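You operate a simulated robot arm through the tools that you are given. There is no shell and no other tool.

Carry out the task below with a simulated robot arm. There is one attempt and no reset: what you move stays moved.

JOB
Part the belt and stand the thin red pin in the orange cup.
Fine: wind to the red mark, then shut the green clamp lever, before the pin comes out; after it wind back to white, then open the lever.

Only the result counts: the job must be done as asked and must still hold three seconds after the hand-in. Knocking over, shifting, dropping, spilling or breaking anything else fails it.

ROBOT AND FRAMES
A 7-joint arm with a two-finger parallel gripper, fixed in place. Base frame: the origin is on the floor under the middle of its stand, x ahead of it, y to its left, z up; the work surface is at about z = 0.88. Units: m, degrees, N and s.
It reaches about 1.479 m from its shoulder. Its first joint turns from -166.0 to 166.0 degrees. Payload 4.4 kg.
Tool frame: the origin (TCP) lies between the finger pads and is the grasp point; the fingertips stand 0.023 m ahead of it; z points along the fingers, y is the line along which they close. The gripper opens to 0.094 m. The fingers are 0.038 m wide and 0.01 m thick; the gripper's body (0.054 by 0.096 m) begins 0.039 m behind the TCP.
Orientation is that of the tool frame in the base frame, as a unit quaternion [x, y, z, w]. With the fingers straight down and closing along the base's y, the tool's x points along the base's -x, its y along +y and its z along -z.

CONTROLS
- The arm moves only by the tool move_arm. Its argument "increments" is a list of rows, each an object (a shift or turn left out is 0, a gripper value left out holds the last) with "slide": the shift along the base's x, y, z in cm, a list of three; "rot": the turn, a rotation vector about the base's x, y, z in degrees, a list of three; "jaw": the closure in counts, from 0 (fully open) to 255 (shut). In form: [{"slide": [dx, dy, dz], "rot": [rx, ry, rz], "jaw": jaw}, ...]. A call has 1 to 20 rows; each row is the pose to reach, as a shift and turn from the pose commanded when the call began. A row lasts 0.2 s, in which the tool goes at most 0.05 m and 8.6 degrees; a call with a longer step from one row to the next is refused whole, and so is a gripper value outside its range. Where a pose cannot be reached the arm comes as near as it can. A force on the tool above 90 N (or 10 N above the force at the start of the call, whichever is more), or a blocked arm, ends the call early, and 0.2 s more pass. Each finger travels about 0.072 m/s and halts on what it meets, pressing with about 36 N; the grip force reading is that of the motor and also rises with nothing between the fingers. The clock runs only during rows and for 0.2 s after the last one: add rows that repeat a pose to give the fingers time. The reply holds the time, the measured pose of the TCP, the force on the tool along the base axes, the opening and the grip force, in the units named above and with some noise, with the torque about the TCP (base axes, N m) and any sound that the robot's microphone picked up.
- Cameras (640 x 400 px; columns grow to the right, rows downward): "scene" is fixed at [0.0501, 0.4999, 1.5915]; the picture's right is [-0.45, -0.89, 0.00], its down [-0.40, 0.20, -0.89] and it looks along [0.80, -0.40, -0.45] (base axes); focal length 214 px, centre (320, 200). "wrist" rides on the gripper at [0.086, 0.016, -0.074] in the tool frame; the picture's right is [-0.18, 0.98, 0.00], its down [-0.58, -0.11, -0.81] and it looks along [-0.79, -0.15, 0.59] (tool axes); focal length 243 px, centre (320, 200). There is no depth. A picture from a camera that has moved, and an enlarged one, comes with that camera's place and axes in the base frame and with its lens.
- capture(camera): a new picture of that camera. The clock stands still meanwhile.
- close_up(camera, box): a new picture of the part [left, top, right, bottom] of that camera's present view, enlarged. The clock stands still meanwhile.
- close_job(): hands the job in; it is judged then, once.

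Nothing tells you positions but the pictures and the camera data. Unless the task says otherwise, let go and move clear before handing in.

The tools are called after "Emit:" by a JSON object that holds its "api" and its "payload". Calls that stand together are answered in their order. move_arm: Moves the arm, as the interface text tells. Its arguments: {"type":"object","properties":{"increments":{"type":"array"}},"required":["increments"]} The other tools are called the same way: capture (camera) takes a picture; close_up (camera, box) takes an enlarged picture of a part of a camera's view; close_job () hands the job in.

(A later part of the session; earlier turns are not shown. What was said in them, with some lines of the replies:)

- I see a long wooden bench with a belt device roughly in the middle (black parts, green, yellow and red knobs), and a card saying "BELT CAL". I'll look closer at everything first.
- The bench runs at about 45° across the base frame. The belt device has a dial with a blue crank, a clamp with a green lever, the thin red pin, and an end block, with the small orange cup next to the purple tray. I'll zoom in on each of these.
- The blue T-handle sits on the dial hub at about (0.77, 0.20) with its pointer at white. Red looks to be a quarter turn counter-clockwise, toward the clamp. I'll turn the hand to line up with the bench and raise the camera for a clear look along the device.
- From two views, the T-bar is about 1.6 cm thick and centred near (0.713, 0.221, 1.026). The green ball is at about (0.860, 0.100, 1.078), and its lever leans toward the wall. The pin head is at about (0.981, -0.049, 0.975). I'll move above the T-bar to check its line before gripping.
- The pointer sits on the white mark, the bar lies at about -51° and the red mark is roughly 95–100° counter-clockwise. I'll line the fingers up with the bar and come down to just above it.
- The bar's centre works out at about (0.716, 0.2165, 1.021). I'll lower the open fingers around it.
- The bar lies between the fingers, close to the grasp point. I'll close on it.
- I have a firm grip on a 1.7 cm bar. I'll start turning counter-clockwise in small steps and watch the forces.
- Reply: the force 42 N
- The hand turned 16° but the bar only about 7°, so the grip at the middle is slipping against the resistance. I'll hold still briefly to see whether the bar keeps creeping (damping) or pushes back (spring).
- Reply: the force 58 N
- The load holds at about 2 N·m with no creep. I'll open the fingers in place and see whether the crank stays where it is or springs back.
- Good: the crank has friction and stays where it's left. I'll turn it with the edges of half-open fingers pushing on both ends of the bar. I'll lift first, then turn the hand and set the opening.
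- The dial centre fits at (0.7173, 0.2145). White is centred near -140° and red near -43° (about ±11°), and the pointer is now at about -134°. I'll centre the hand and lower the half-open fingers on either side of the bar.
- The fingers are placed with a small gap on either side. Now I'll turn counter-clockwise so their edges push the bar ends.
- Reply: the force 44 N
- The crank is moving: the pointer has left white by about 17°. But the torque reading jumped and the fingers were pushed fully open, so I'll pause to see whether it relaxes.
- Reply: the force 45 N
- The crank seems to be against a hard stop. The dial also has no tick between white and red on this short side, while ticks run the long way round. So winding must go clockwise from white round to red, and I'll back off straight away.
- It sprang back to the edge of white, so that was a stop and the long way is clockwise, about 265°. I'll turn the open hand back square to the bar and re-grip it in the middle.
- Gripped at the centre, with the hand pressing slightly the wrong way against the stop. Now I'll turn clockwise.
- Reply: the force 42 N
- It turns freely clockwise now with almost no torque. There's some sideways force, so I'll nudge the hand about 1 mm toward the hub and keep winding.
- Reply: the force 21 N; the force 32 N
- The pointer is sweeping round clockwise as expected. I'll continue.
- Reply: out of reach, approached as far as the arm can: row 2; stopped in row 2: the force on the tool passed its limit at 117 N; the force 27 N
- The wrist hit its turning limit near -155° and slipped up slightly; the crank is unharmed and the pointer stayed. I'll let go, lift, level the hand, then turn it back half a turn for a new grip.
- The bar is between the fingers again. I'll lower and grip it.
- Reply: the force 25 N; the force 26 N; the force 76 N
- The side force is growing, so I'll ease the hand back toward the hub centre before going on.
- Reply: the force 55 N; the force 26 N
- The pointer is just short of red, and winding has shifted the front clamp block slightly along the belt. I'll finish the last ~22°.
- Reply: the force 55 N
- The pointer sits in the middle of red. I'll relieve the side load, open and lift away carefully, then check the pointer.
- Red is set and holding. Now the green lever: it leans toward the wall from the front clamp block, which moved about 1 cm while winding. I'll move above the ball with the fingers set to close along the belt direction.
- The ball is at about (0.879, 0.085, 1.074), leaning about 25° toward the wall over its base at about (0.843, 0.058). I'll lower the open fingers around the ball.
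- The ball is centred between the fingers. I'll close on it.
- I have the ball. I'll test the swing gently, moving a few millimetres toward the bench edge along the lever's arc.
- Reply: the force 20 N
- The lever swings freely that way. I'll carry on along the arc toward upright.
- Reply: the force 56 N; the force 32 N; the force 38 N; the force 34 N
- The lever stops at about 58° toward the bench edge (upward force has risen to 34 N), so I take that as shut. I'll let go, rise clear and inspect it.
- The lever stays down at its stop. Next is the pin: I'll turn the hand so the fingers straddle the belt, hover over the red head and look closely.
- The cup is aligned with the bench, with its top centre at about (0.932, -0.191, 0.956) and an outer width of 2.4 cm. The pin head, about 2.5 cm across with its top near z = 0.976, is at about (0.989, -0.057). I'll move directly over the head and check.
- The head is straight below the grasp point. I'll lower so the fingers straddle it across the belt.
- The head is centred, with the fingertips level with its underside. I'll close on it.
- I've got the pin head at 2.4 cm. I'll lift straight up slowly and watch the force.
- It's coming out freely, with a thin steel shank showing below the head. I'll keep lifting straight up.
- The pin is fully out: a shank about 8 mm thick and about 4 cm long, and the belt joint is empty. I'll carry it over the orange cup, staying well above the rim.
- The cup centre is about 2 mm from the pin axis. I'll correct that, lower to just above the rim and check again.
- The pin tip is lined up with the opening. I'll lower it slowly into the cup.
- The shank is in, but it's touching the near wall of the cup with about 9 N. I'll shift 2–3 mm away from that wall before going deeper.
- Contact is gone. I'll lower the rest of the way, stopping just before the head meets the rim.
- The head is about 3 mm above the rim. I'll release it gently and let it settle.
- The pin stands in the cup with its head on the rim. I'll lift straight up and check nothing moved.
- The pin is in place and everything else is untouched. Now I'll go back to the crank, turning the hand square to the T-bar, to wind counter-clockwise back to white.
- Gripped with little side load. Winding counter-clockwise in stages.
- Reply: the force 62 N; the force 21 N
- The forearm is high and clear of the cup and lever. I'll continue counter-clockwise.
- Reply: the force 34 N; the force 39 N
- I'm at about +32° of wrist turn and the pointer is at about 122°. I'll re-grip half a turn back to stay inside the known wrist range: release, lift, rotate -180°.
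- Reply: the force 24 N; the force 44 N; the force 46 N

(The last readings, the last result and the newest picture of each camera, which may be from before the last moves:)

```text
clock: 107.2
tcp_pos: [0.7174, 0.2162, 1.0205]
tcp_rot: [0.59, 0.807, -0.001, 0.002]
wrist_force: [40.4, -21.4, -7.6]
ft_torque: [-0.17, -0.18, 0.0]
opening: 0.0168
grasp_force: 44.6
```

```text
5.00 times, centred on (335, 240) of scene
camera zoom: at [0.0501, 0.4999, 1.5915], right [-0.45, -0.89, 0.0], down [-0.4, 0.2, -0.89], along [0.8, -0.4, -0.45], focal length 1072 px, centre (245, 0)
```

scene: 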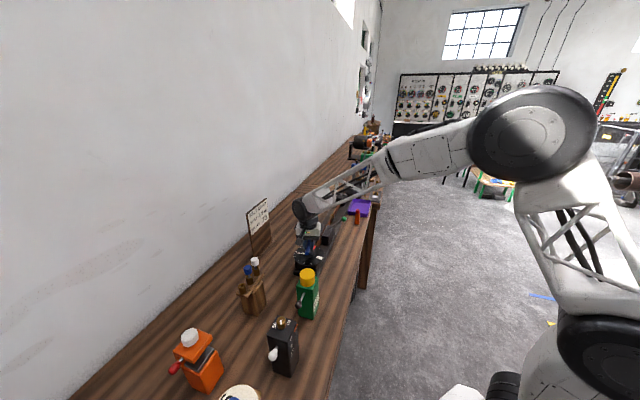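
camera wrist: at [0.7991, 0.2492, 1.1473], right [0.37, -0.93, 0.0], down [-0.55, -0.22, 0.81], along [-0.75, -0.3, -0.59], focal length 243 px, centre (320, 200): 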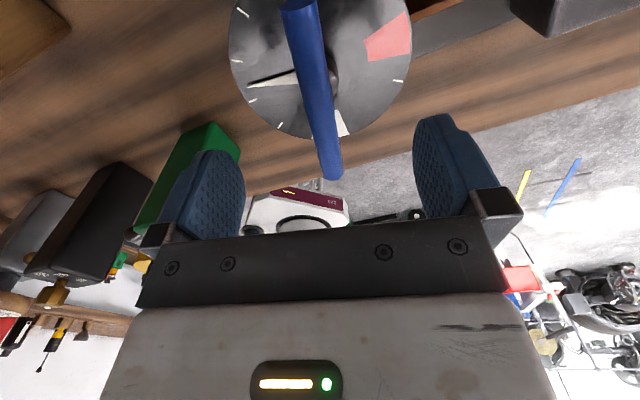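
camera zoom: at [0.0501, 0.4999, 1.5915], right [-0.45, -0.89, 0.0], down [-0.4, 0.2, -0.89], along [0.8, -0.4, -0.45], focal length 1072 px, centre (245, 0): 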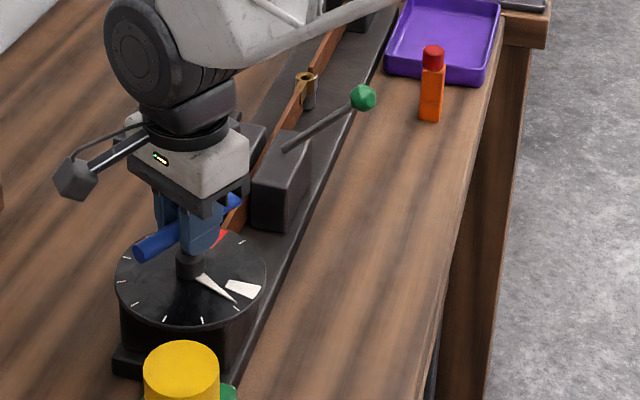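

Emit:
{"api": "move_arm", "payload": {"increments": [{"slide": [0.05, -0.03, 0]}, {"slide": [0.05, -0.03, 0], "rot": [0, 0, 5]}, {"slide": [0.05, -0.03, 0], "rot": [0, 0, 10]}, {"slide": [0.05, -0.03, 0], "rot": [0, 0, 15]}, {"slide": [0.05, -0.03, 0], "rot": [0, 0, 19]}, {"slide": [0.05, -0.03, 0], "rot": [0, 0, 19]}]}}

Emit:
{"api": "close_up", "payload": {"camera": "wrist", "box": [190, 0, 450, 230]}}

Emit:
{"api": "close_up", "payload": {"camera": "scene", "box": [300, 235, 345, 280]}}

```text
clock: 108.6
tcp_pos: [0.7167, 0.2153, 1.022]
tcp_rot: [0.449, 0.893, 0.0, 0.002]
wrist_force: [1.8, -4.4, 7.4]
ft_torque: [1.08, 0.8, -0.01]
opening: 0.0167
grasp_force: 45.2
```

```text
1.74 times, centred on (320, 115) of wrist
camera zoom: at [0.6779, 0.2948, 1.0956], right [0.9, 0.44, 0.0], down [0.26, -0.53, 0.81], along [0.36, -0.73, -0.59], focal length 422 px, centre (320, 348)
```

zoom: 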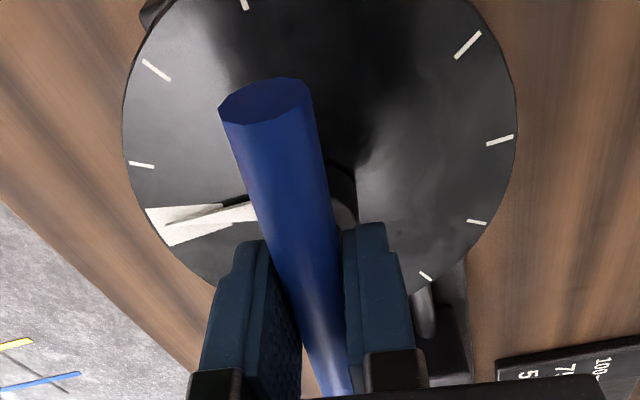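

```text
8.89 times, centred on (322, 258) of scene
camera zoom: at [0.0501, 0.4999, 1.5915], right [-0.45, -0.89, 0.0], down [-0.4, 0.2, -0.89], along [0.8, -0.4, -0.45], focal length 1906 px, centre (298, -311)
```

zoom: 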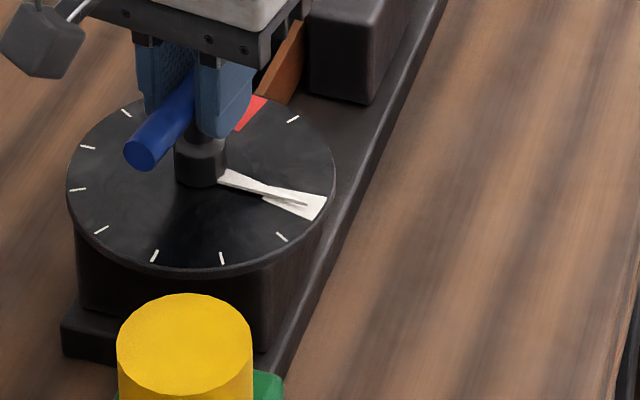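

The pointer is on white but still 2–3° short of where it started. I'll nudge it and then release.

Emit:
{"api": "move_arm", "payload": {"increments": [{"rot": [0, 0, 1.3]}, {"rot": [0, 0, 2.6]}, {"rot": [0, 0, 2.6]}]}}

Emit:
{"api": "close_up", "payload": {"camera": "wrist", "box": [190, 0, 450, 230]}}

Emit:
{"api": "close_up", "payload": {"camera": "scene", "box": [310, 240, 345, 270]}}

```text
clock: 109.4
tcp_pos: [0.7182, 0.2157, 1.0213]
tcp_rot: [0.429, 0.903, 0.0, 0.002]
wrist_force: [-10.9, 13.9, 0.7]
ft_torque: [-0.54, -0.5, 0.01]
opening: 0.0168
grasp_force: 45.1
```

```text
1.74 times, centred on (320, 115) of wrist
camera zoom: at [0.6744, 0.293, 1.0956], right [0.88, 0.48, 0.0], down [0.28, -0.52, 0.81], along [0.39, -0.71, -0.59], focal length 422 px, centre (320, 348)
```

zoom: 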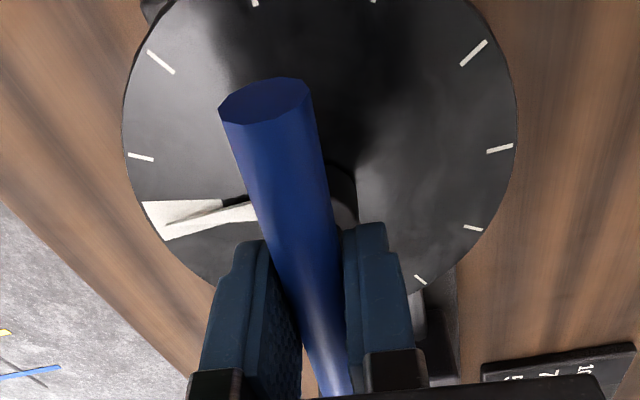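

```text
13.33 times, centred on (328, 255) of scene
camera zoom: at [0.0501, 0.4999, 1.5915], right [-0.45, -0.89, 0.0], down [-0.4, 0.2, -0.89], along [0.8, -0.4, -0.45], focal length 2860 px, centre (220, -533)
```

zoom: 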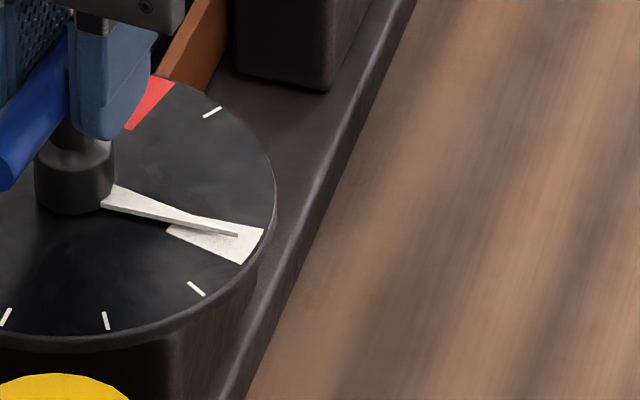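

That now matches the starting picture exactly. I'll release and lift away, then check the pointer again.

Emit:
{"api": "move_arm", "payload": {"increments": [{"jaw": 0}, {"jaw": 0}, {"jaw": 0}, {"jaw": 0}, {"slide": [0, 0, 3]}, {"slide": [0, 0, 7]}, {"slide": [0, 0, 11]}, {"slide": [0, 0, 15]}, {"slide": [0, 0, 15]}]}}

Emit:
{"api": "close_up", "payload": {"camera": "scene", "box": [310, 240, 345, 270]}}

Emit:
{"api": "close_up", "payload": {"camera": "scene", "box": [290, 185, 380, 280]}}

Emit:
{"api": "capture", "payload": {"camera": "wrist"}}

```text
clock: 111.4
tcp_pos: [0.7173, 0.2147, 1.1707]
tcp_rot: [0.428, 0.904, -0.001, 0.002]
wrist_force: [0.1, 0.1, 0.0]
ft_torque: [0.07, -0.01, -0.02]
opening: 0.0938
grasp_force: 0.0
```

```text
13.33 times, centred on (328, 255) of scene
camera zoom: at [0.0501, 0.4999, 1.5915], right [-0.45, -0.89, 0.0], down [-0.4, 0.2, -0.89], along [0.8, -0.4, -0.45], focal length 2860 px, centre (220, -533)
```

zoom: 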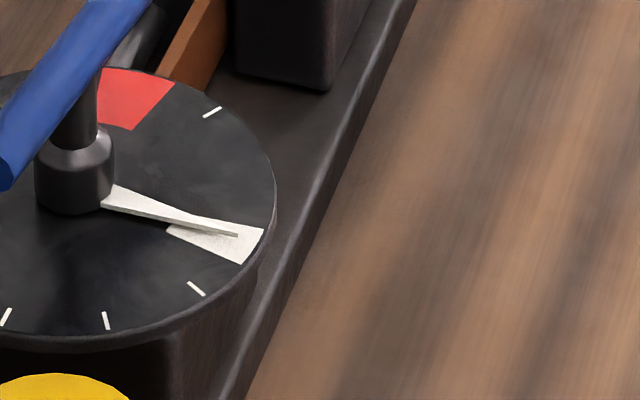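

```text
4.21 times, centred on (335, 232) of scene
camera zoom: at [0.0501, 0.4999, 1.5915], right [-0.45, -0.89, 0.0], down [-0.4, 0.2, -0.89], along [0.8, -0.4, -0.45], focal length 903 px, centre (257, 63)
```

zoom: 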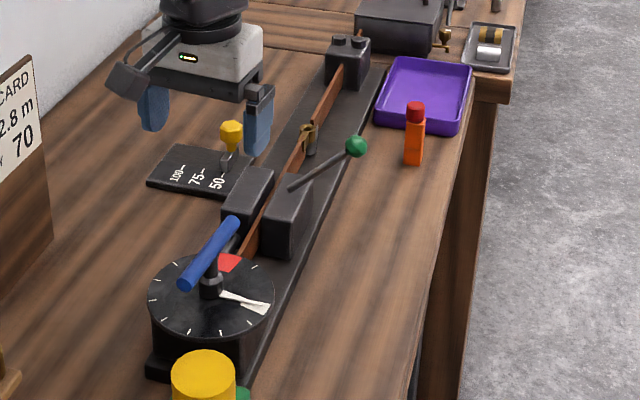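

```text
taken
camera wrist: at [0.6743, 0.2939, 1.2451], right [0.88, 0.48, 0.0], down [0.28, -0.52, 0.81], along [0.39, -0.71, -0.59], focal length 243 px, centre (320, 200)
```

wrist: 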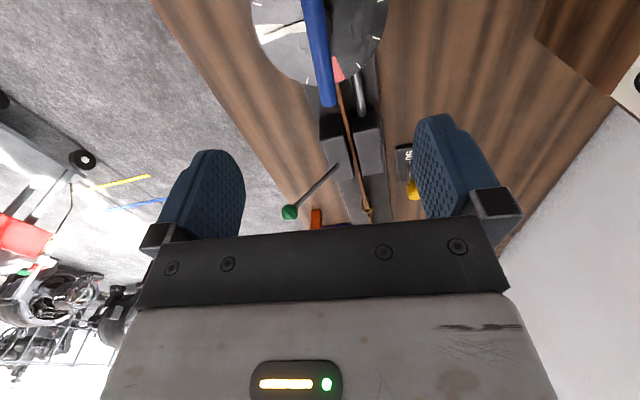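

The crank is back exactly at white. Last step: the lever. I'll go above the ball, now near (0.782, 0.008, 1.048), with the fingers set to close along the belt direction.

Emit:
{"api": "move_arm", "payload": {"increments": [{"slide": [0.6, -1.9, 0], "rot": [0, 0, -7.6]}, {"slide": [1.2, -3.8, 0], "rot": [0, 0, -15.3]}, {"slide": [1.8, -5.7, 0], "rot": [0, 0, -23]}, {"slide": [2.4, -7.6, 0], "rot": [0, 0, -30.6]}, {"slide": [3, -9.5, 0], "rot": [0, 0, -38.3]}, {"slide": [3.6, -11.4, 0], "rot": [0, 0, -46]}, {"slide": [4.2, -13.3, 0], "rot": [0, 0, -53.6]}, {"slide": [4.8, -15.2, 0], "rot": [0, 0, -61.3]}, {"slide": [5.4, -17.1, 0], "rot": [0, 0, -69]}, {"slide": [6, -19, 0], "rot": [0, 0, -76.6]}, {"slide": [6.5, -20.7, 0], "rot": [0, 0, -84.2]}, {"slide": [6.5, -20.7, -3], "rot": [0, 0, -84.2]}, {"slide": [6.5, -20.7, -3], "rot": [0, 0, -84.2]}]}}

Emit:
{"api": "capture", "payload": {"camera": "wrist"}}

Emit:
{"api": "close_up", "payload": {"camera": "scene", "box": [290, 185, 380, 280]}}

```text
clock: 114.2
tcp_pos: [0.7819, 0.0086, 1.1412]
tcp_rot: [0.924, 0.382, -0.001, 0.002]
wrist_force: [-0.1, 1.2, -0.3]
ft_torque: [-0.02, 0.0, 0.02]
opening: 0.0941
grasp_force: 0.0
```

```text
taken
camera wrist: at [0.853, 0.0584, 1.2154], right [0.56, -0.83, 0.0], down [-0.49, -0.33, 0.81], along [-0.67, -0.46, -0.59], focal length 243 px, centre (320, 200)
```

wrist: 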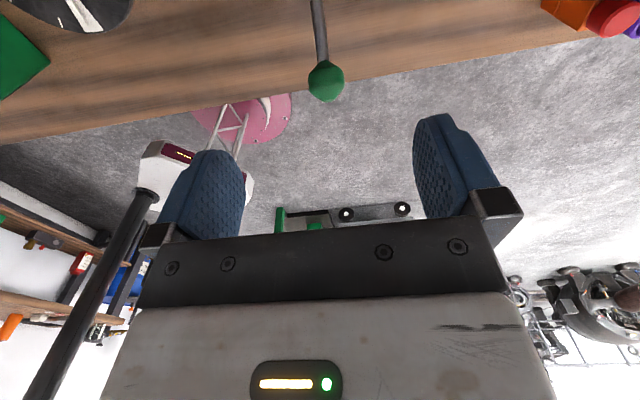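

```text
4.21 times, centred on (335, 232) of scene
camera zoom: at [0.0501, 0.4999, 1.5915], right [-0.45, -0.89, 0.0], down [-0.4, 0.2, -0.89], along [0.8, -0.4, -0.45], focal length 903 px, centre (257, 63)
```

zoom: 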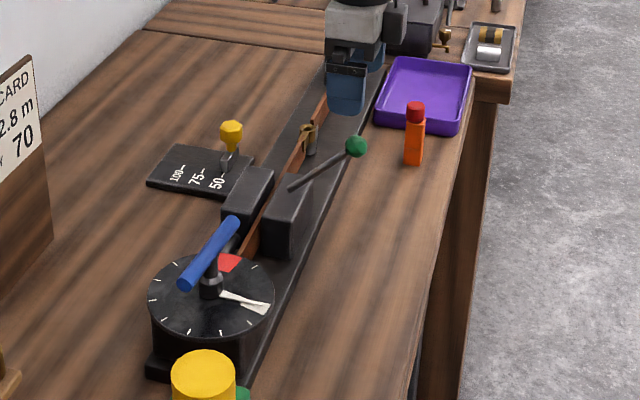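

Emit:
{"api": "move_arm", "payload": {"increments": [{"slide": [0.22, -0.33, -3]}, {"slide": [0.22, -0.33, -6]}, {"slide": [0.22, -0.33, -9.4]}, {"slide": [0.22, -0.33, -9.4]}]}}

Emit:
{"api": "capture", "payload": {"camera": "wrist"}}

```text
clock: 115.2
tcp_pos: [0.7846, 0.0048, 1.0462]
tcp_rot: [0.924, 0.383, -0.002, 0.001]
wrist_force: [0.9, -0.3, -0.3]
ft_torque: [-0.03, 0.02, 0.02]
opening: 0.0942
grasp_force: 0.1
```

```text
taken
camera wrist: at [0.8562, 0.0552, 1.1203], right [0.56, -0.83, 0.0], down [-0.49, -0.33, 0.81], along [-0.67, -0.46, -0.59], focal length 243 px, centre (320, 200)
```

wrist: 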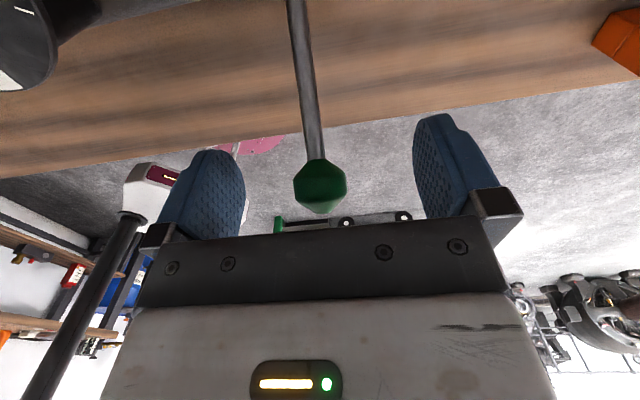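

The ball is right at the grasp point. Closing.

Emit:
{"api": "move_arm", "payload": {"increments": [{"jaw": 255}, {"jaw": 255}, {"jaw": 255}, {"jaw": 255}, {"jaw": 255}]}}

```text
clock: 116.4
tcp_pos: [0.7844, 0.0047, 1.0469]
tcp_rot: [0.924, 0.383, -0.001, 0.001]
wrist_force: [-9.2, 6.1, 0.5]
ft_torque: [-0.02, 0.0, -0.06]
opening: 0.0248
grasp_force: 45.1
```

Holding the ball. I'll swing the lever back along its arc toward the wall.

Emit:
{"api": "move_arm", "payload": {"increments": [{"slide": [0.37, 0.37, 0.48]}, {"slide": [0.88, 0.88, 1.03]}, {"slide": [1.41, 1.41, 1.51]}, {"slide": [1.98, 1.98, 1.93]}, {"slide": [2.57, 2.57, 2.27]}, {"slide": [2.57, 2.57, 2.27]}]}}

Emit:
{"api": "close_up", "payload": {"camera": "scene", "box": [290, 185, 370, 250]}}

Emit:
{"api": "capture", "payload": {"camera": "wrist"}}

```text
clock: 117.8
tcp_pos: [0.8098, 0.031, 1.0713]
tcp_rot: [0.924, 0.383, -0.001, 0.001]
wrist_force: [-23.3, 12.9, -6.9]
ft_torque: [-0.57, 0.7, -0.25]
opening: 0.0249
grasp_force: 44.3
```

```text
6.15 times, centred on (330, 218) of scene
camera zoom: at [0.0501, 0.4999, 1.5915], right [-0.45, -0.89, 0.0], down [-0.4, 0.2, -0.89], along [0.8, -0.4, -0.45], focal length 1320 px, centre (258, 92)
```

zoom: 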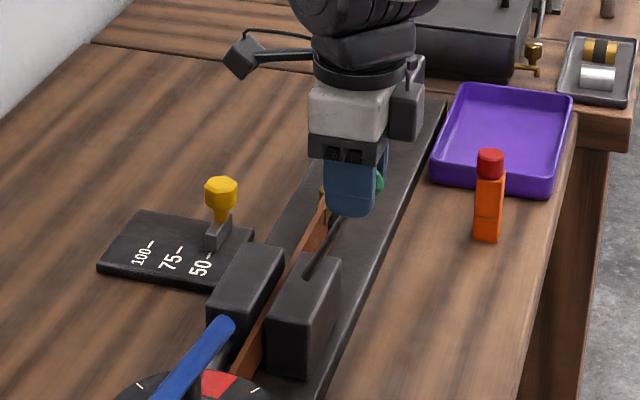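

```text
taken
camera wrist: at [0.8819, 0.081, 1.1447], right [0.56, -0.83, 0.0], down [-0.49, -0.33, 0.81], along [-0.67, -0.46, -0.59], focal length 243 px, centre (320, 200)
```

wrist: 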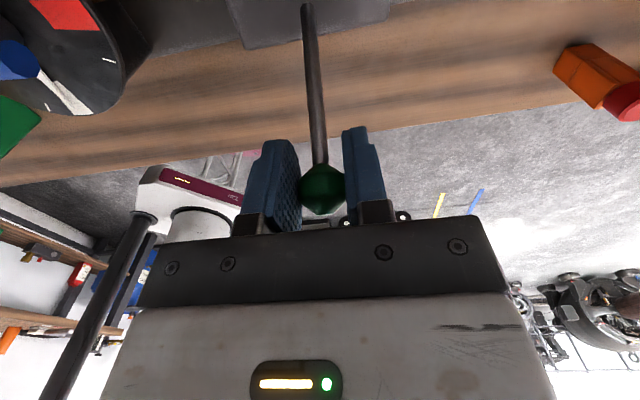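

Emit:
{"api": "move_arm", "payload": {"increments": [{"slide": [-0.04, 0.04, 0]}, {"slide": [0.57, 0.65, 0.27]}, {"slide": [1.19, 1.27, 0.46]}, {"slide": [1.82, 1.9, 0.58]}, {"slide": [2.46, 2.54, 0.62]}, {"slide": [2.46, 2.54, 0.62]}]}}

Emit:
{"api": "close_up", "payload": {"camera": "scene", "box": [290, 185, 370, 250]}}

Emit:
{"api": "capture", "payload": {"camera": "wrist"}}

```text
clock: 119.2
tcp_pos: [0.8353, 0.0574, 1.0763]
tcp_rot: [0.924, 0.382, 0.0, 0.003]
wrist_force: [-4.7, -11.8, 16.9]
ft_torque: [-0.78, 0.82, 0.04]
opening: 0.0248
grasp_force: 44.6
```

```text
6.15 times, centred on (330, 218) of scene
camera zoom: at [0.0501, 0.4999, 1.5915], right [-0.45, -0.89, 0.0], down [-0.4, 0.2, -0.89], along [0.8, -0.4, -0.45], focal length 1320 px, centre (258, 92)
```

zoom: 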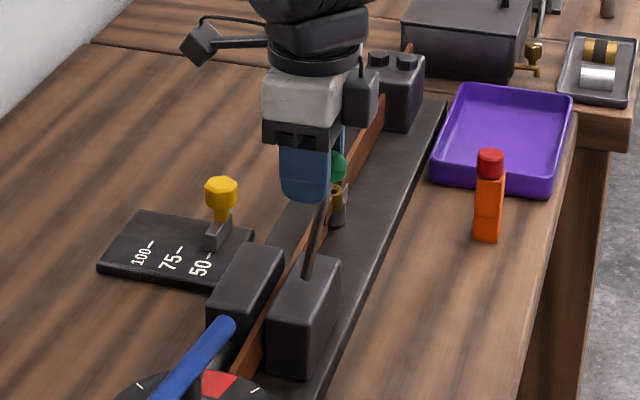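

```text
taken
camera wrist: at [0.9066, 0.1064, 1.151], right [0.56, -0.83, 0.0], down [-0.49, -0.33, 0.81], along [-0.67, -0.46, -0.59], focal length 243 px, centre (320, 200)
```

wrist: 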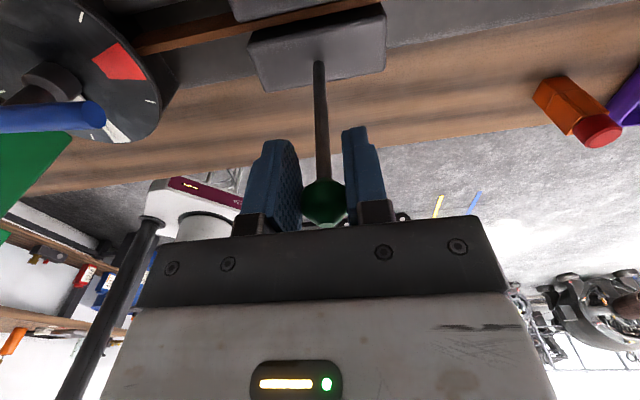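

The ball is slipping out of the pads, now about 1.5 cm off the grasp point. I'll open, re-centre on it and grip again.

Emit:
{"api": "move_arm", "payload": {"increments": [{"jaw": 0}, {"jaw": 0}, {"jaw": 0}, {"jaw": 0}]}}

Emit:
{"api": "capture", "payload": {"camera": "wrist"}}

Emit:
{"api": "close_up", "payload": {"camera": "scene", "box": [290, 185, 370, 250]}}

```text
clock: 120.2
tcp_pos: [0.8358, 0.057, 1.0755]
tcp_rot: [0.924, 0.382, -0.002, 0.002]
wrist_force: [0.0, 0.8, 0.5]
ft_torque: [0.0, 0.0, -0.02]
opening: 0.0938
grasp_force: 0.1
```

```text
taken
camera wrist: at [0.9063, 0.1068, 1.1495], right [0.56, -0.83, 0.0], down [-0.49, -0.33, 0.81], along [-0.67, -0.46, -0.59], focal length 243 px, centre (320, 200)
```

wrist: 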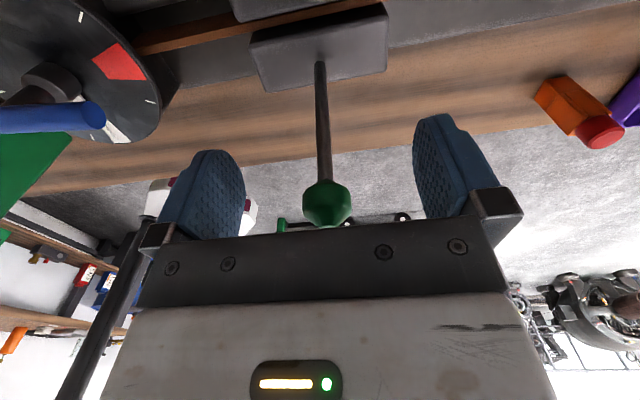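

```text
6.15 times, centred on (330, 218) of scene
camera zoom: at [0.0501, 0.4999, 1.5915], right [-0.45, -0.89, 0.0], down [-0.4, 0.2, -0.89], along [0.8, -0.4, -0.45], focal length 1320 px, centre (258, 92)
```

zoom: 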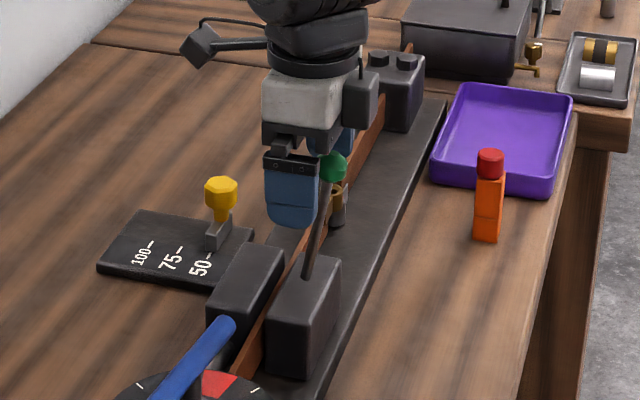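

The lever stays put when released. The ball is at (0.825, 0.048, 1.078), so I'll re-centre on it and close.

Emit:
{"api": "move_arm", "payload": {"increments": [{"slide": [-0.5, -0.5, 0.1], "jaw": 0}, {"slide": [-1.03, -0.95, 0.2]}, {"slide": [-1.03, -0.95, 0.2]}, {"slide": [-1.03, -0.95, 0.2], "jaw": 255}, {"slide": [-1.03, -0.95, 0.2], "jaw": 255}, {"slide": [-1.03, -0.95, 0.2], "jaw": 255}, {"slide": [-1.03, -0.95, 0.2], "jaw": 255}]}}

Emit:
{"api": "capture", "payload": {"camera": "wrist"}}

```text
clock: 121.8
tcp_pos: [0.8234, 0.047, 1.0764]
tcp_rot: [0.924, 0.382, -0.001, 0.001]
wrist_force: [5.8, -4.7, -1.1]
ft_torque: [0.02, -0.06, 0.02]
opening: 0.0246
grasp_force: 44.6
```

```text
taken
camera wrist: at [0.8965, 0.0963, 1.152], right [0.56, -0.83, 0.0], down [-0.49, -0.33, 0.81], along [-0.67, -0.46, -0.59], focal length 243 px, centre (320, 200)
```

wrist: 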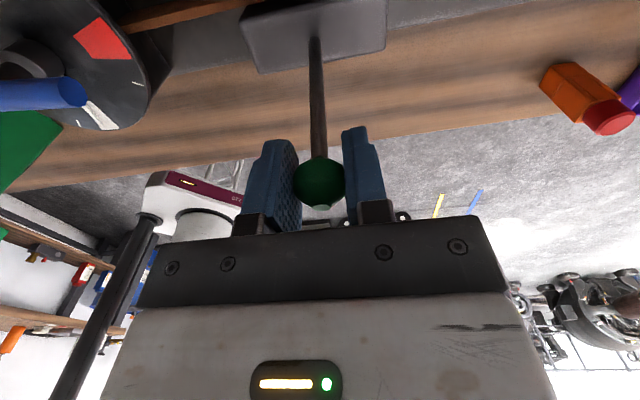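

Emit:
{"api": "move_arm", "payload": {"increments": [{"slide": [0.26, 0.26, 0.05]}, {"slide": [0.52, 0.52, 0.08]}, {"slide": [0.78, 0.78, 0.1]}, {"slide": [1.03, 1.03, 0.1]}, {"slide": [1.36, 1.36, 0.09]}, {"slide": [1.68, 1.68, 0.06]}, {"slide": [2.0, 2.0, 0.01]}, {"slide": [2.32, 2.32, -0.06]}, {"slide": [2.32, 2.32, -0.06]}]}}

Emit:
{"api": "close_up", "payload": {"camera": "scene", "box": [290, 185, 370, 250]}}

Emit:
{"api": "capture", "payload": {"camera": "wrist"}}

```text
clock: 123.8
tcp_pos: [0.8495, 0.0706, 1.0788]
tcp_rot: [0.924, 0.382, -0.001, 0.001]
wrist_force: [-0.4, -12.5, 7.8]
ft_torque: [-0.8, 0.78, 0.03]
opening: 0.0246
grasp_force: 44.7
```

```text
6.15 times, centred on (330, 218) of scene
camera zoom: at [0.0501, 0.4999, 1.5915], right [-0.45, -0.89, 0.0], down [-0.4, 0.2, -0.89], along [0.8, -0.4, -0.45], focal length 1320 px, centre (258, 92)
```

zoom: 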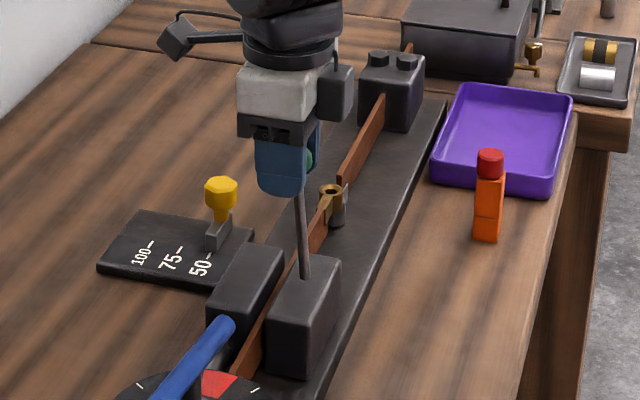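

```text
taken
camera wrist: at [0.9204, 0.1203, 1.1528], right [0.56, -0.83, 0.0], down [-0.49, -0.33, 0.81], along [-0.67, -0.46, -0.59], focal length 243 px, centre (320, 200)
```

wrist: 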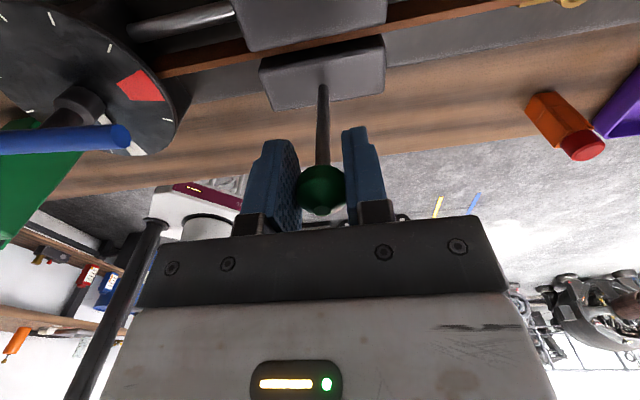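

Emit:
{"api": "move_arm", "payload": {"increments": [{"slide": [0.32, 0.34, -0.05]}, {"slide": [0.64, 0.66, -0.15]}, {"slide": [0.95, 0.97, -0.27]}, {"slide": [1.25, 1.27, -0.4]}, {"slide": [1.55, 1.57, -0.58]}, {"slide": [1.85, 1.87, -0.76]}, {"slide": [1.85, 1.87, -0.76]}]}}

Emit:
{"api": "close_up", "payload": {"camera": "scene", "box": [290, 185, 370, 250]}}

Emit:
{"api": "capture", "payload": {"camera": "wrist"}}

```text
clock: 125.4
tcp_pos: [0.8663, 0.0894, 1.0703]
tcp_rot: [0.924, 0.383, -0.001, 0.002]
wrist_force: [19.8, -26.9, 13.7]
ft_torque: [-0.69, 0.77, 0.31]
opening: 0.0247
grasp_force: 45.0
```

```text
6.15 times, centred on (330, 218) of scene
camera zoom: at [0.0501, 0.4999, 1.5915], right [-0.45, -0.89, 0.0], down [-0.4, 0.2, -0.89], along [0.8, -0.4, -0.45], focal length 1320 px, centre (258, 92)
```

zoom: 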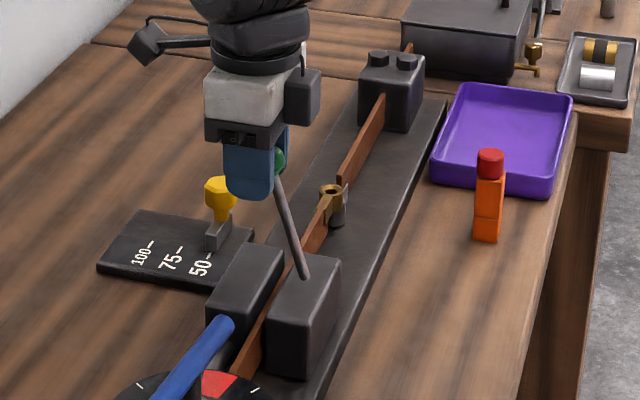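

```text
taken
camera wrist: at [0.9385, 0.1388, 1.145], right [0.56, -0.83, 0.0], down [-0.49, -0.33, 0.81], along [-0.67, -0.46, -0.59], focal length 243 px, centre (320, 200)
```

wrist: 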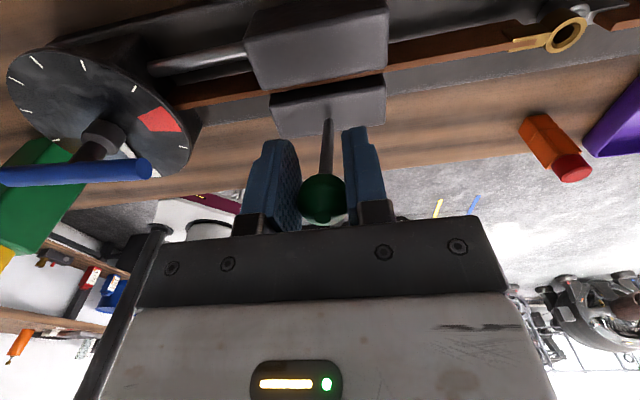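

The ball has slipped again and the lever is at about +14°. I'll re-grip once more and take it to its stop at about +28°.

Emit:
{"api": "move_arm", "payload": {"increments": [{"jaw": 0}, {"jaw": 0}, {"jaw": 0}, {"slide": [-0.7, -0.6, 0.2], "jaw": 0}, {"slide": [-1.4, -1.15, 0.3], "jaw": 0}, {"slide": [-1.4, -1.15, 0.3], "jaw": 0}]}}

Emit:
{"api": "capture", "payload": {"camera": "wrist"}}

Emit:
{"api": "close_up", "payload": {"camera": "scene", "box": [290, 185, 370, 250]}}

```text
clock: 126.8
tcp_pos: [0.8535, 0.0781, 1.0738]
tcp_rot: [0.924, 0.383, -0.001, 0.002]
wrist_force: [-0.4, -0.1, -0.3]
ft_torque: [0.01, -0.01, 0.02]
opening: 0.0941
grasp_force: 0.2
```

```text
taken
camera wrist: at [0.9245, 0.1268, 1.1479], right [0.56, -0.83, 0.0], down [-0.49, -0.33, 0.81], along [-0.67, -0.46, -0.59], focal length 243 px, centre (320, 200)
```

wrist: 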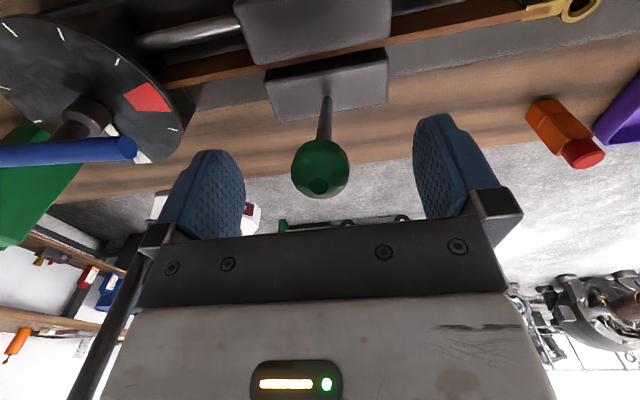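

```text
6.15 times, centred on (330, 218) of scene
camera zoom: at [0.0501, 0.4999, 1.5915], right [-0.45, -0.89, 0.0], down [-0.4, 0.2, -0.89], along [0.8, -0.4, -0.45], focal length 1320 px, centre (258, 92)
```

zoom: 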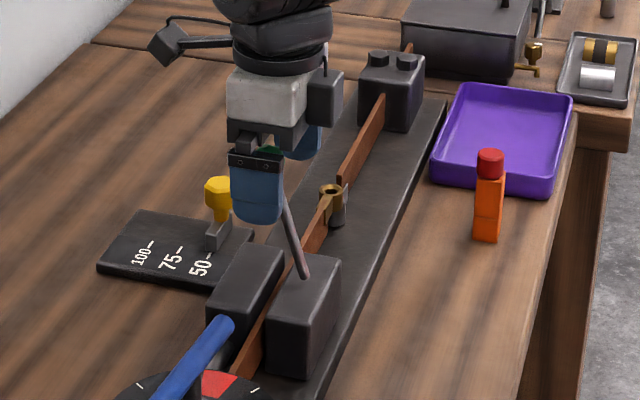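

Emit:
{"api": "move_arm", "payload": {"increments": [{"slide": [0.35, 0.28, 0], "jaw": 0}, {"slide": [0.7, 0.55, 0], "jaw": 0}, {"slide": [0.7, 0.55, 0], "jaw": 255}, {"slide": [0.7, 0.55, 0], "jaw": 255}, {"slide": [0.7, 0.55, 0], "jaw": 255}, {"slide": [0.7, 0.55, 0], "jaw": 255}]}}

Emit:
{"api": "capture", "payload": {"camera": "wrist"}}

```text
clock: 128.2
tcp_pos: [0.8599, 0.0826, 1.0735]
tcp_rot: [0.924, 0.382, -0.001, 0.002]
wrist_force: [18.1, -15.1, -2.4]
ft_torque: [0.22, -0.17, 0.01]
opening: 0.0247
grasp_force: 45.4
```

```text
taken
camera wrist: at [0.9322, 0.1323, 1.147], right [0.56, -0.83, 0.0], down [-0.49, -0.33, 0.81], along [-0.67, -0.46, -0.59], focal length 243 px, centre (320, 200)
```

wrist: 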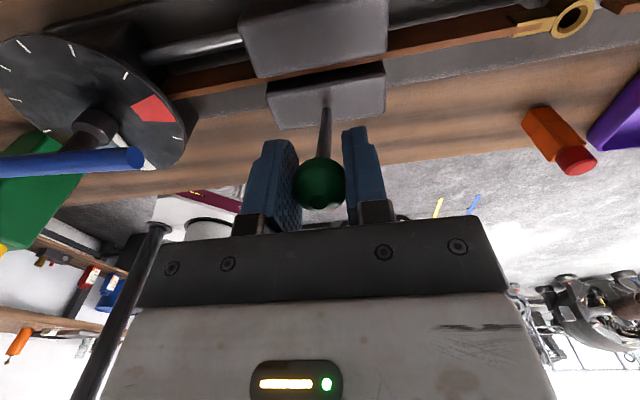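

Emit:
{"api": "move_arm", "payload": {"increments": [{"slide": [0.35, 0.29, -0.15]}, {"slide": [0.68, 0.62, -0.35]}, {"slide": [1.0, 0.94, -0.58]}, {"slide": [1.3, 1.24, -0.85]}, {"slide": [1.6, 1.54, -1.1]}, {"slide": [1.6, 1.54, -1.1]}]}}

Emit:
{"api": "capture", "payload": {"camera": "wrist"}}

Emit:
{"api": "close_up", "payload": {"camera": "scene", "box": [290, 185, 370, 250]}}

```text
clock: 129.6
tcp_pos: [0.8749, 0.098, 1.0637]
tcp_rot: [0.923, 0.384, -0.002, 0.001]
wrist_force: [-6.6, -26.6, 23.5]
ft_torque: [0.02, 0.01, 0.06]
opening: 0.0246
grasp_force: 44.4
```

```text
taken
camera wrist: at [0.9473, 0.1475, 1.137], right [0.56, -0.83, 0.0], down [-0.49, -0.33, 0.81], along [-0.67, -0.46, -0.59], focal length 243 px, centre (320, 200)
```

wrist: 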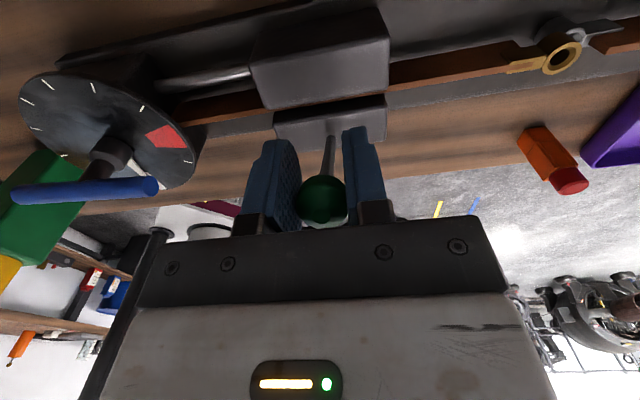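

```text
6.15 times, centred on (330, 218) of scene
camera zoom: at [0.0501, 0.4999, 1.5915], right [-0.45, -0.89, 0.0], down [-0.4, 0.2, -0.89], along [0.8, -0.4, -0.45], focal length 1320 px, centre (258, 92)
```

zoom: 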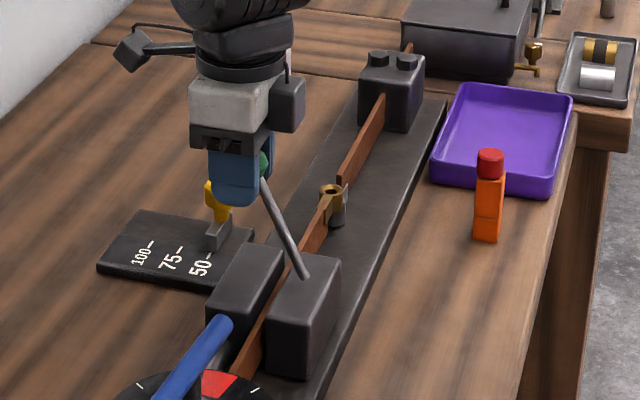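

It's pushing back against the open stop with about 33 N, and the lever line matches the starting picture. I'll release and rise clear.

Emit:
{"api": "move_arm", "payload": {"increments": [{"jaw": 0}, {"jaw": 0}, {"jaw": 0}, {"jaw": 0}, {"slide": [0, 0, 3]}, {"slide": [0, 0, 7]}, {"slide": [0, 0, 11]}, {"slide": [0, 0, 15]}, {"slide": [-2, 3, 19]}, {"slide": [-4, 6, 22]}, {"slide": [-4, 6, 22]}]}}

Emit:
{"api": "close_up", "payload": {"camera": "scene", "box": [290, 185, 380, 280]}}

Emit:
{"api": "capture", "payload": {"camera": "wrist"}}

Emit:
{"api": "capture", "payload": {"camera": "scene"}}

```text
refused: row 9 steps farther than a row can; nothing moved
```

```text
4.21 times, centred on (335, 232) of scene
camera zoom: at [0.0501, 0.4999, 1.5915], right [-0.45, -0.89, 0.0], down [-0.4, 0.2, -0.89], along [0.8, -0.4, -0.45], focal length 903 px, centre (257, 63)
```

zoom: 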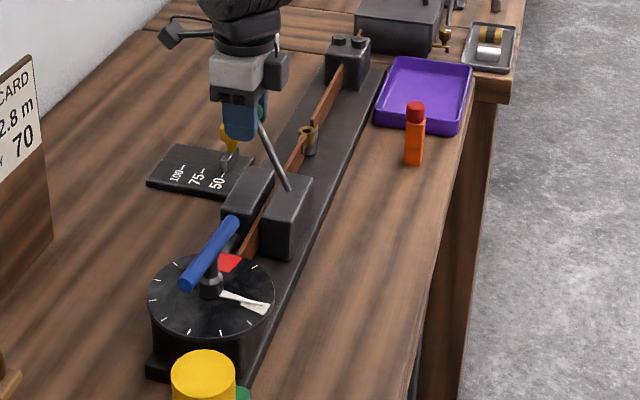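

```text
taken
camera wrist: at [0.9473, 0.1475, 1.137], right [0.56, -0.83, 0.0], down [-0.49, -0.33, 0.81], along [-0.67, -0.46, -0.59], focal length 243 px, centre (320, 200)
```

wrist: 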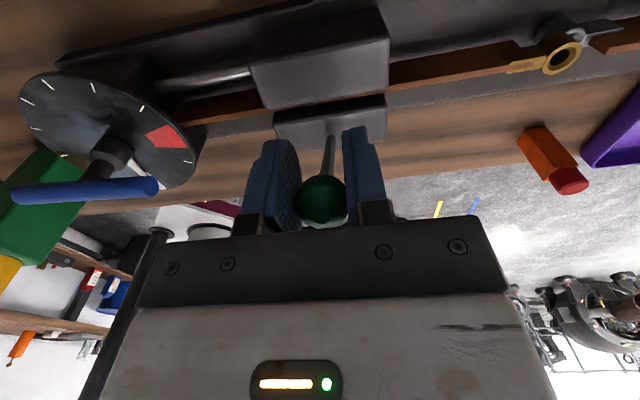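

```text
taken
```

scene: 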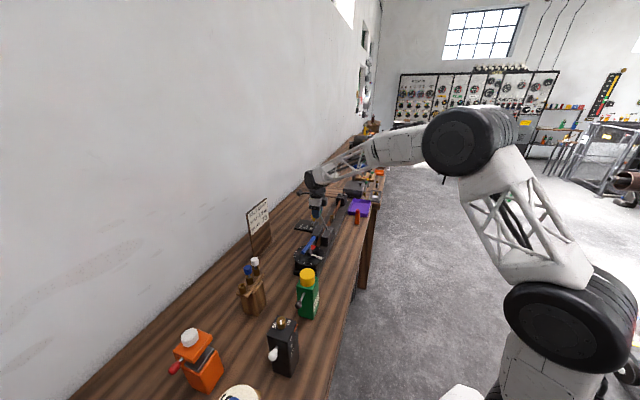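

That call was refused because one step was too long, so nothing moved. I'll repeat the release and lift with smaller steps.

Emit:
{"api": "move_arm", "payload": {"increments": [{"jaw": 0}, {"jaw": 0}, {"jaw": 0}, {"jaw": 0}, {"slide": [0, 0, 3]}, {"slide": [0, 0, 7]}, {"slide": [0, 0, 11]}, {"slide": [0, 0, 15]}, {"slide": [-1, 1.5, 18.5]}, {"slide": [-2, 3, 22]}, {"slide": [-2, 3, 22]}]}}

Emit:
{"api": "close_up", "payload": {"camera": "scene", "box": [290, 185, 380, 280]}}

Emit:
{"api": "capture", "payload": {"camera": "wrist"}}

Emit:
{"api": "capture", "payload": {"camera": "scene"}}

```text
clock: 132.0
tcp_pos: [0.8556, 0.1256, 1.2847]
tcp_rot: [0.924, 0.383, -0.001, 0.001]
wrist_force: [-0.3, 0.4, -0.2]
ft_torque: [-0.01, -0.01, 0.01]
opening: 0.0941
grasp_force: 0.0
```

```text
4.21 times, centred on (335, 232) of scene
camera zoom: at [0.0501, 0.4999, 1.5915], right [-0.45, -0.89, 0.0], down [-0.4, 0.2, -0.89], along [0.8, -0.4, -0.45], focal length 903 px, centre (257, 63)
```

zoom: 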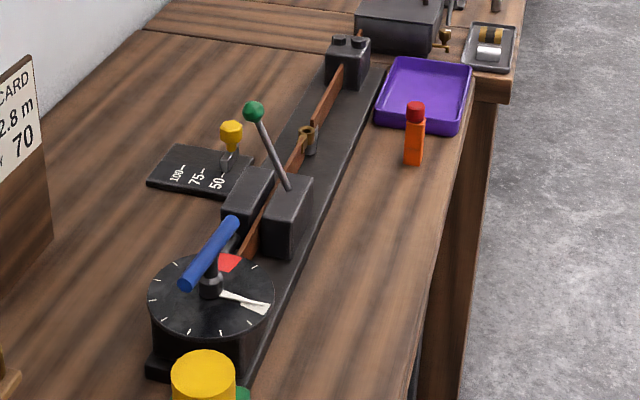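

```text
taken
camera wrist: at [0.9282, 0.1753, 1.3582], right [0.56, -0.83, 0.0], down [-0.49, -0.33, 0.81], along [-0.67, -0.46, -0.59], focal length 243 px, centre (320, 200)
```

wrist: 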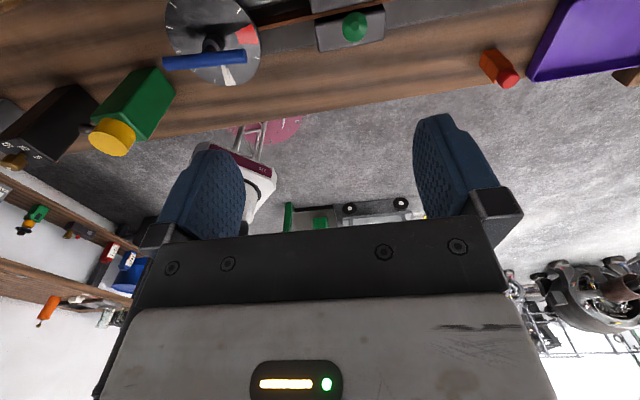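

```text
taken
```

scene: 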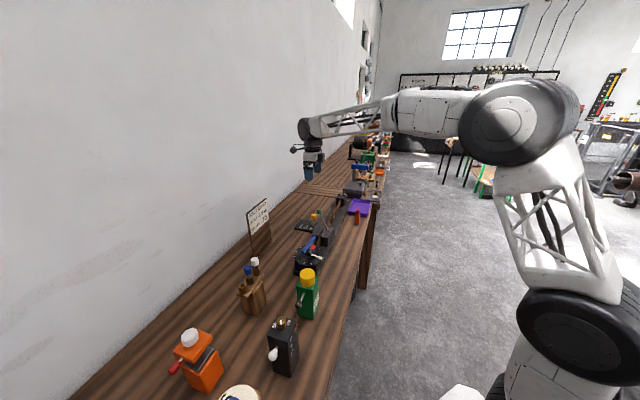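

The lever is back where it started, the pointer is on white and the pin is in the cup. One last close check of the details.

Emit:
{"api": "close_up", "payload": {"camera": "scene", "box": [325, 195, 370, 235]}}

Emit:
{"api": "close_up", "payload": {"camera": "scene", "box": [310, 240, 345, 270]}}

Emit:
{"api": "close_up", "payload": {"camera": "wrist", "box": [440, 20, 560, 110]}}

Emit:
{"api": "close_up", "payload": {"camera": "scene", "box": [150, 240, 350, 400]}}

```text
10.00 times, centred on (348, 215) of scene
camera zoom: at [0.0501, 0.4999, 1.5915], right [-0.45, -0.89, 0.0], down [-0.4, 0.2, -0.89], along [0.8, -0.4, -0.45], focal length 2145 px, centre (45, 50)
```

zoom: 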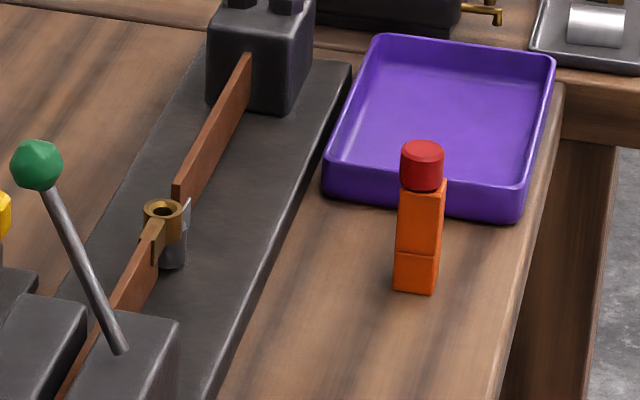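

```text
13.33 times, centred on (328, 255) of scene
camera zoom: at [0.0501, 0.4999, 1.5915], right [-0.45, -0.89, 0.0], down [-0.4, 0.2, -0.89], along [0.8, -0.4, -0.45], focal length 2860 px, centre (220, -533)
```

zoom: 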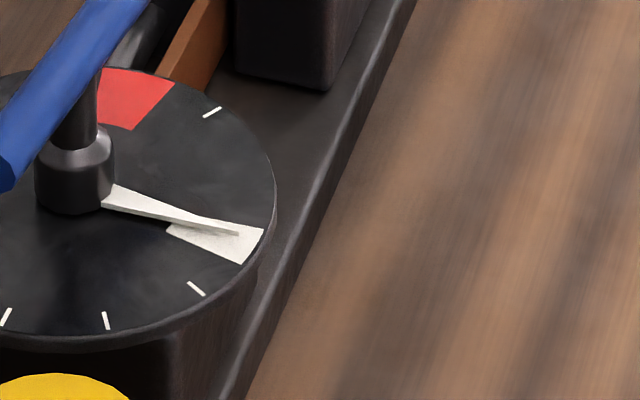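

```text
4.44 times, centred on (500, 65) of wrist
camera zoom: at [0.9282, 0.1753, 1.3582], right [0.56, -0.83, 0.0], down [-0.49, -0.33, 0.81], along [-0.67, -0.46, -0.59], focal length 1078 px, centre (-480, 800)
```

zoom: 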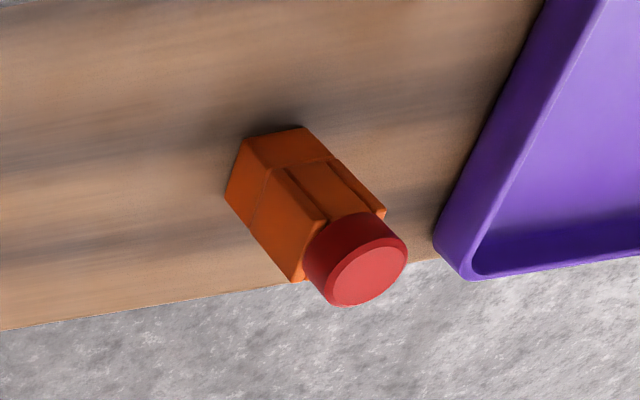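

```text
2.50 times, centred on (250, 320) of scene
camera zoom: at [0.0501, 0.4999, 1.5915], right [-0.45, -0.89, 0.0], down [-0.4, 0.2, -0.89], along [0.8, -0.4, -0.45], focal length 536 px, centre (495, -100)
```

zoom: 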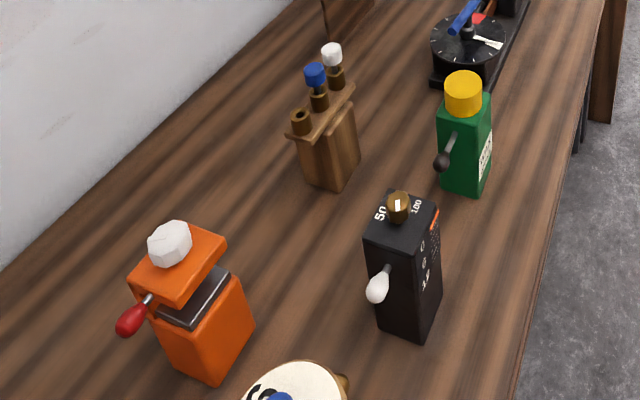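

The belt is parted, with an open gap at the brass eye. The red pin stands upright in the orange cup, the pointer is on white, the green lever is open and the hand is clear. Nothing else on the bench has moved, so I'm handing in.

Emit:
{"api": "close_job", "payload": {}}

```text
The job is handed in.
```

The belt is parted and the red pin is standing upright in the orange cup, with its shank inside and its head resting on the rim. I handed the job in, but no verdict came back.

- **Order:** I wound to red, shut the green lever and drew the pin. After the pin was in the cup I wound back to white, then opened the lever.
- **Crank:** The pointer is on white, matching the starting picture. At red it sat inside the mark, within about 4° of centre.
- **Wrong turn at the start:** I first turned the crank the short way, counter-clockwise, and pushed it against its end stop at about 43 N·m. It sprang back with no visible damage, and the rest of the winding went clockwise the long way round.
- **Wrist limit:** On the first clockwise stroke the wrist reached its turning limit and the tool force peaked at 117 N. The crank stayed where it was.
- **Lever:** The ball slipped in the fingers while I was opening it, so I re-gripped twice. It ended hard against its open stop, in the same place it started.
- **Cup:** The pin shank touched the cup wall with about 9 N on the way in. The cup did not visibly move, and nothing else on the bench looks disturbed.
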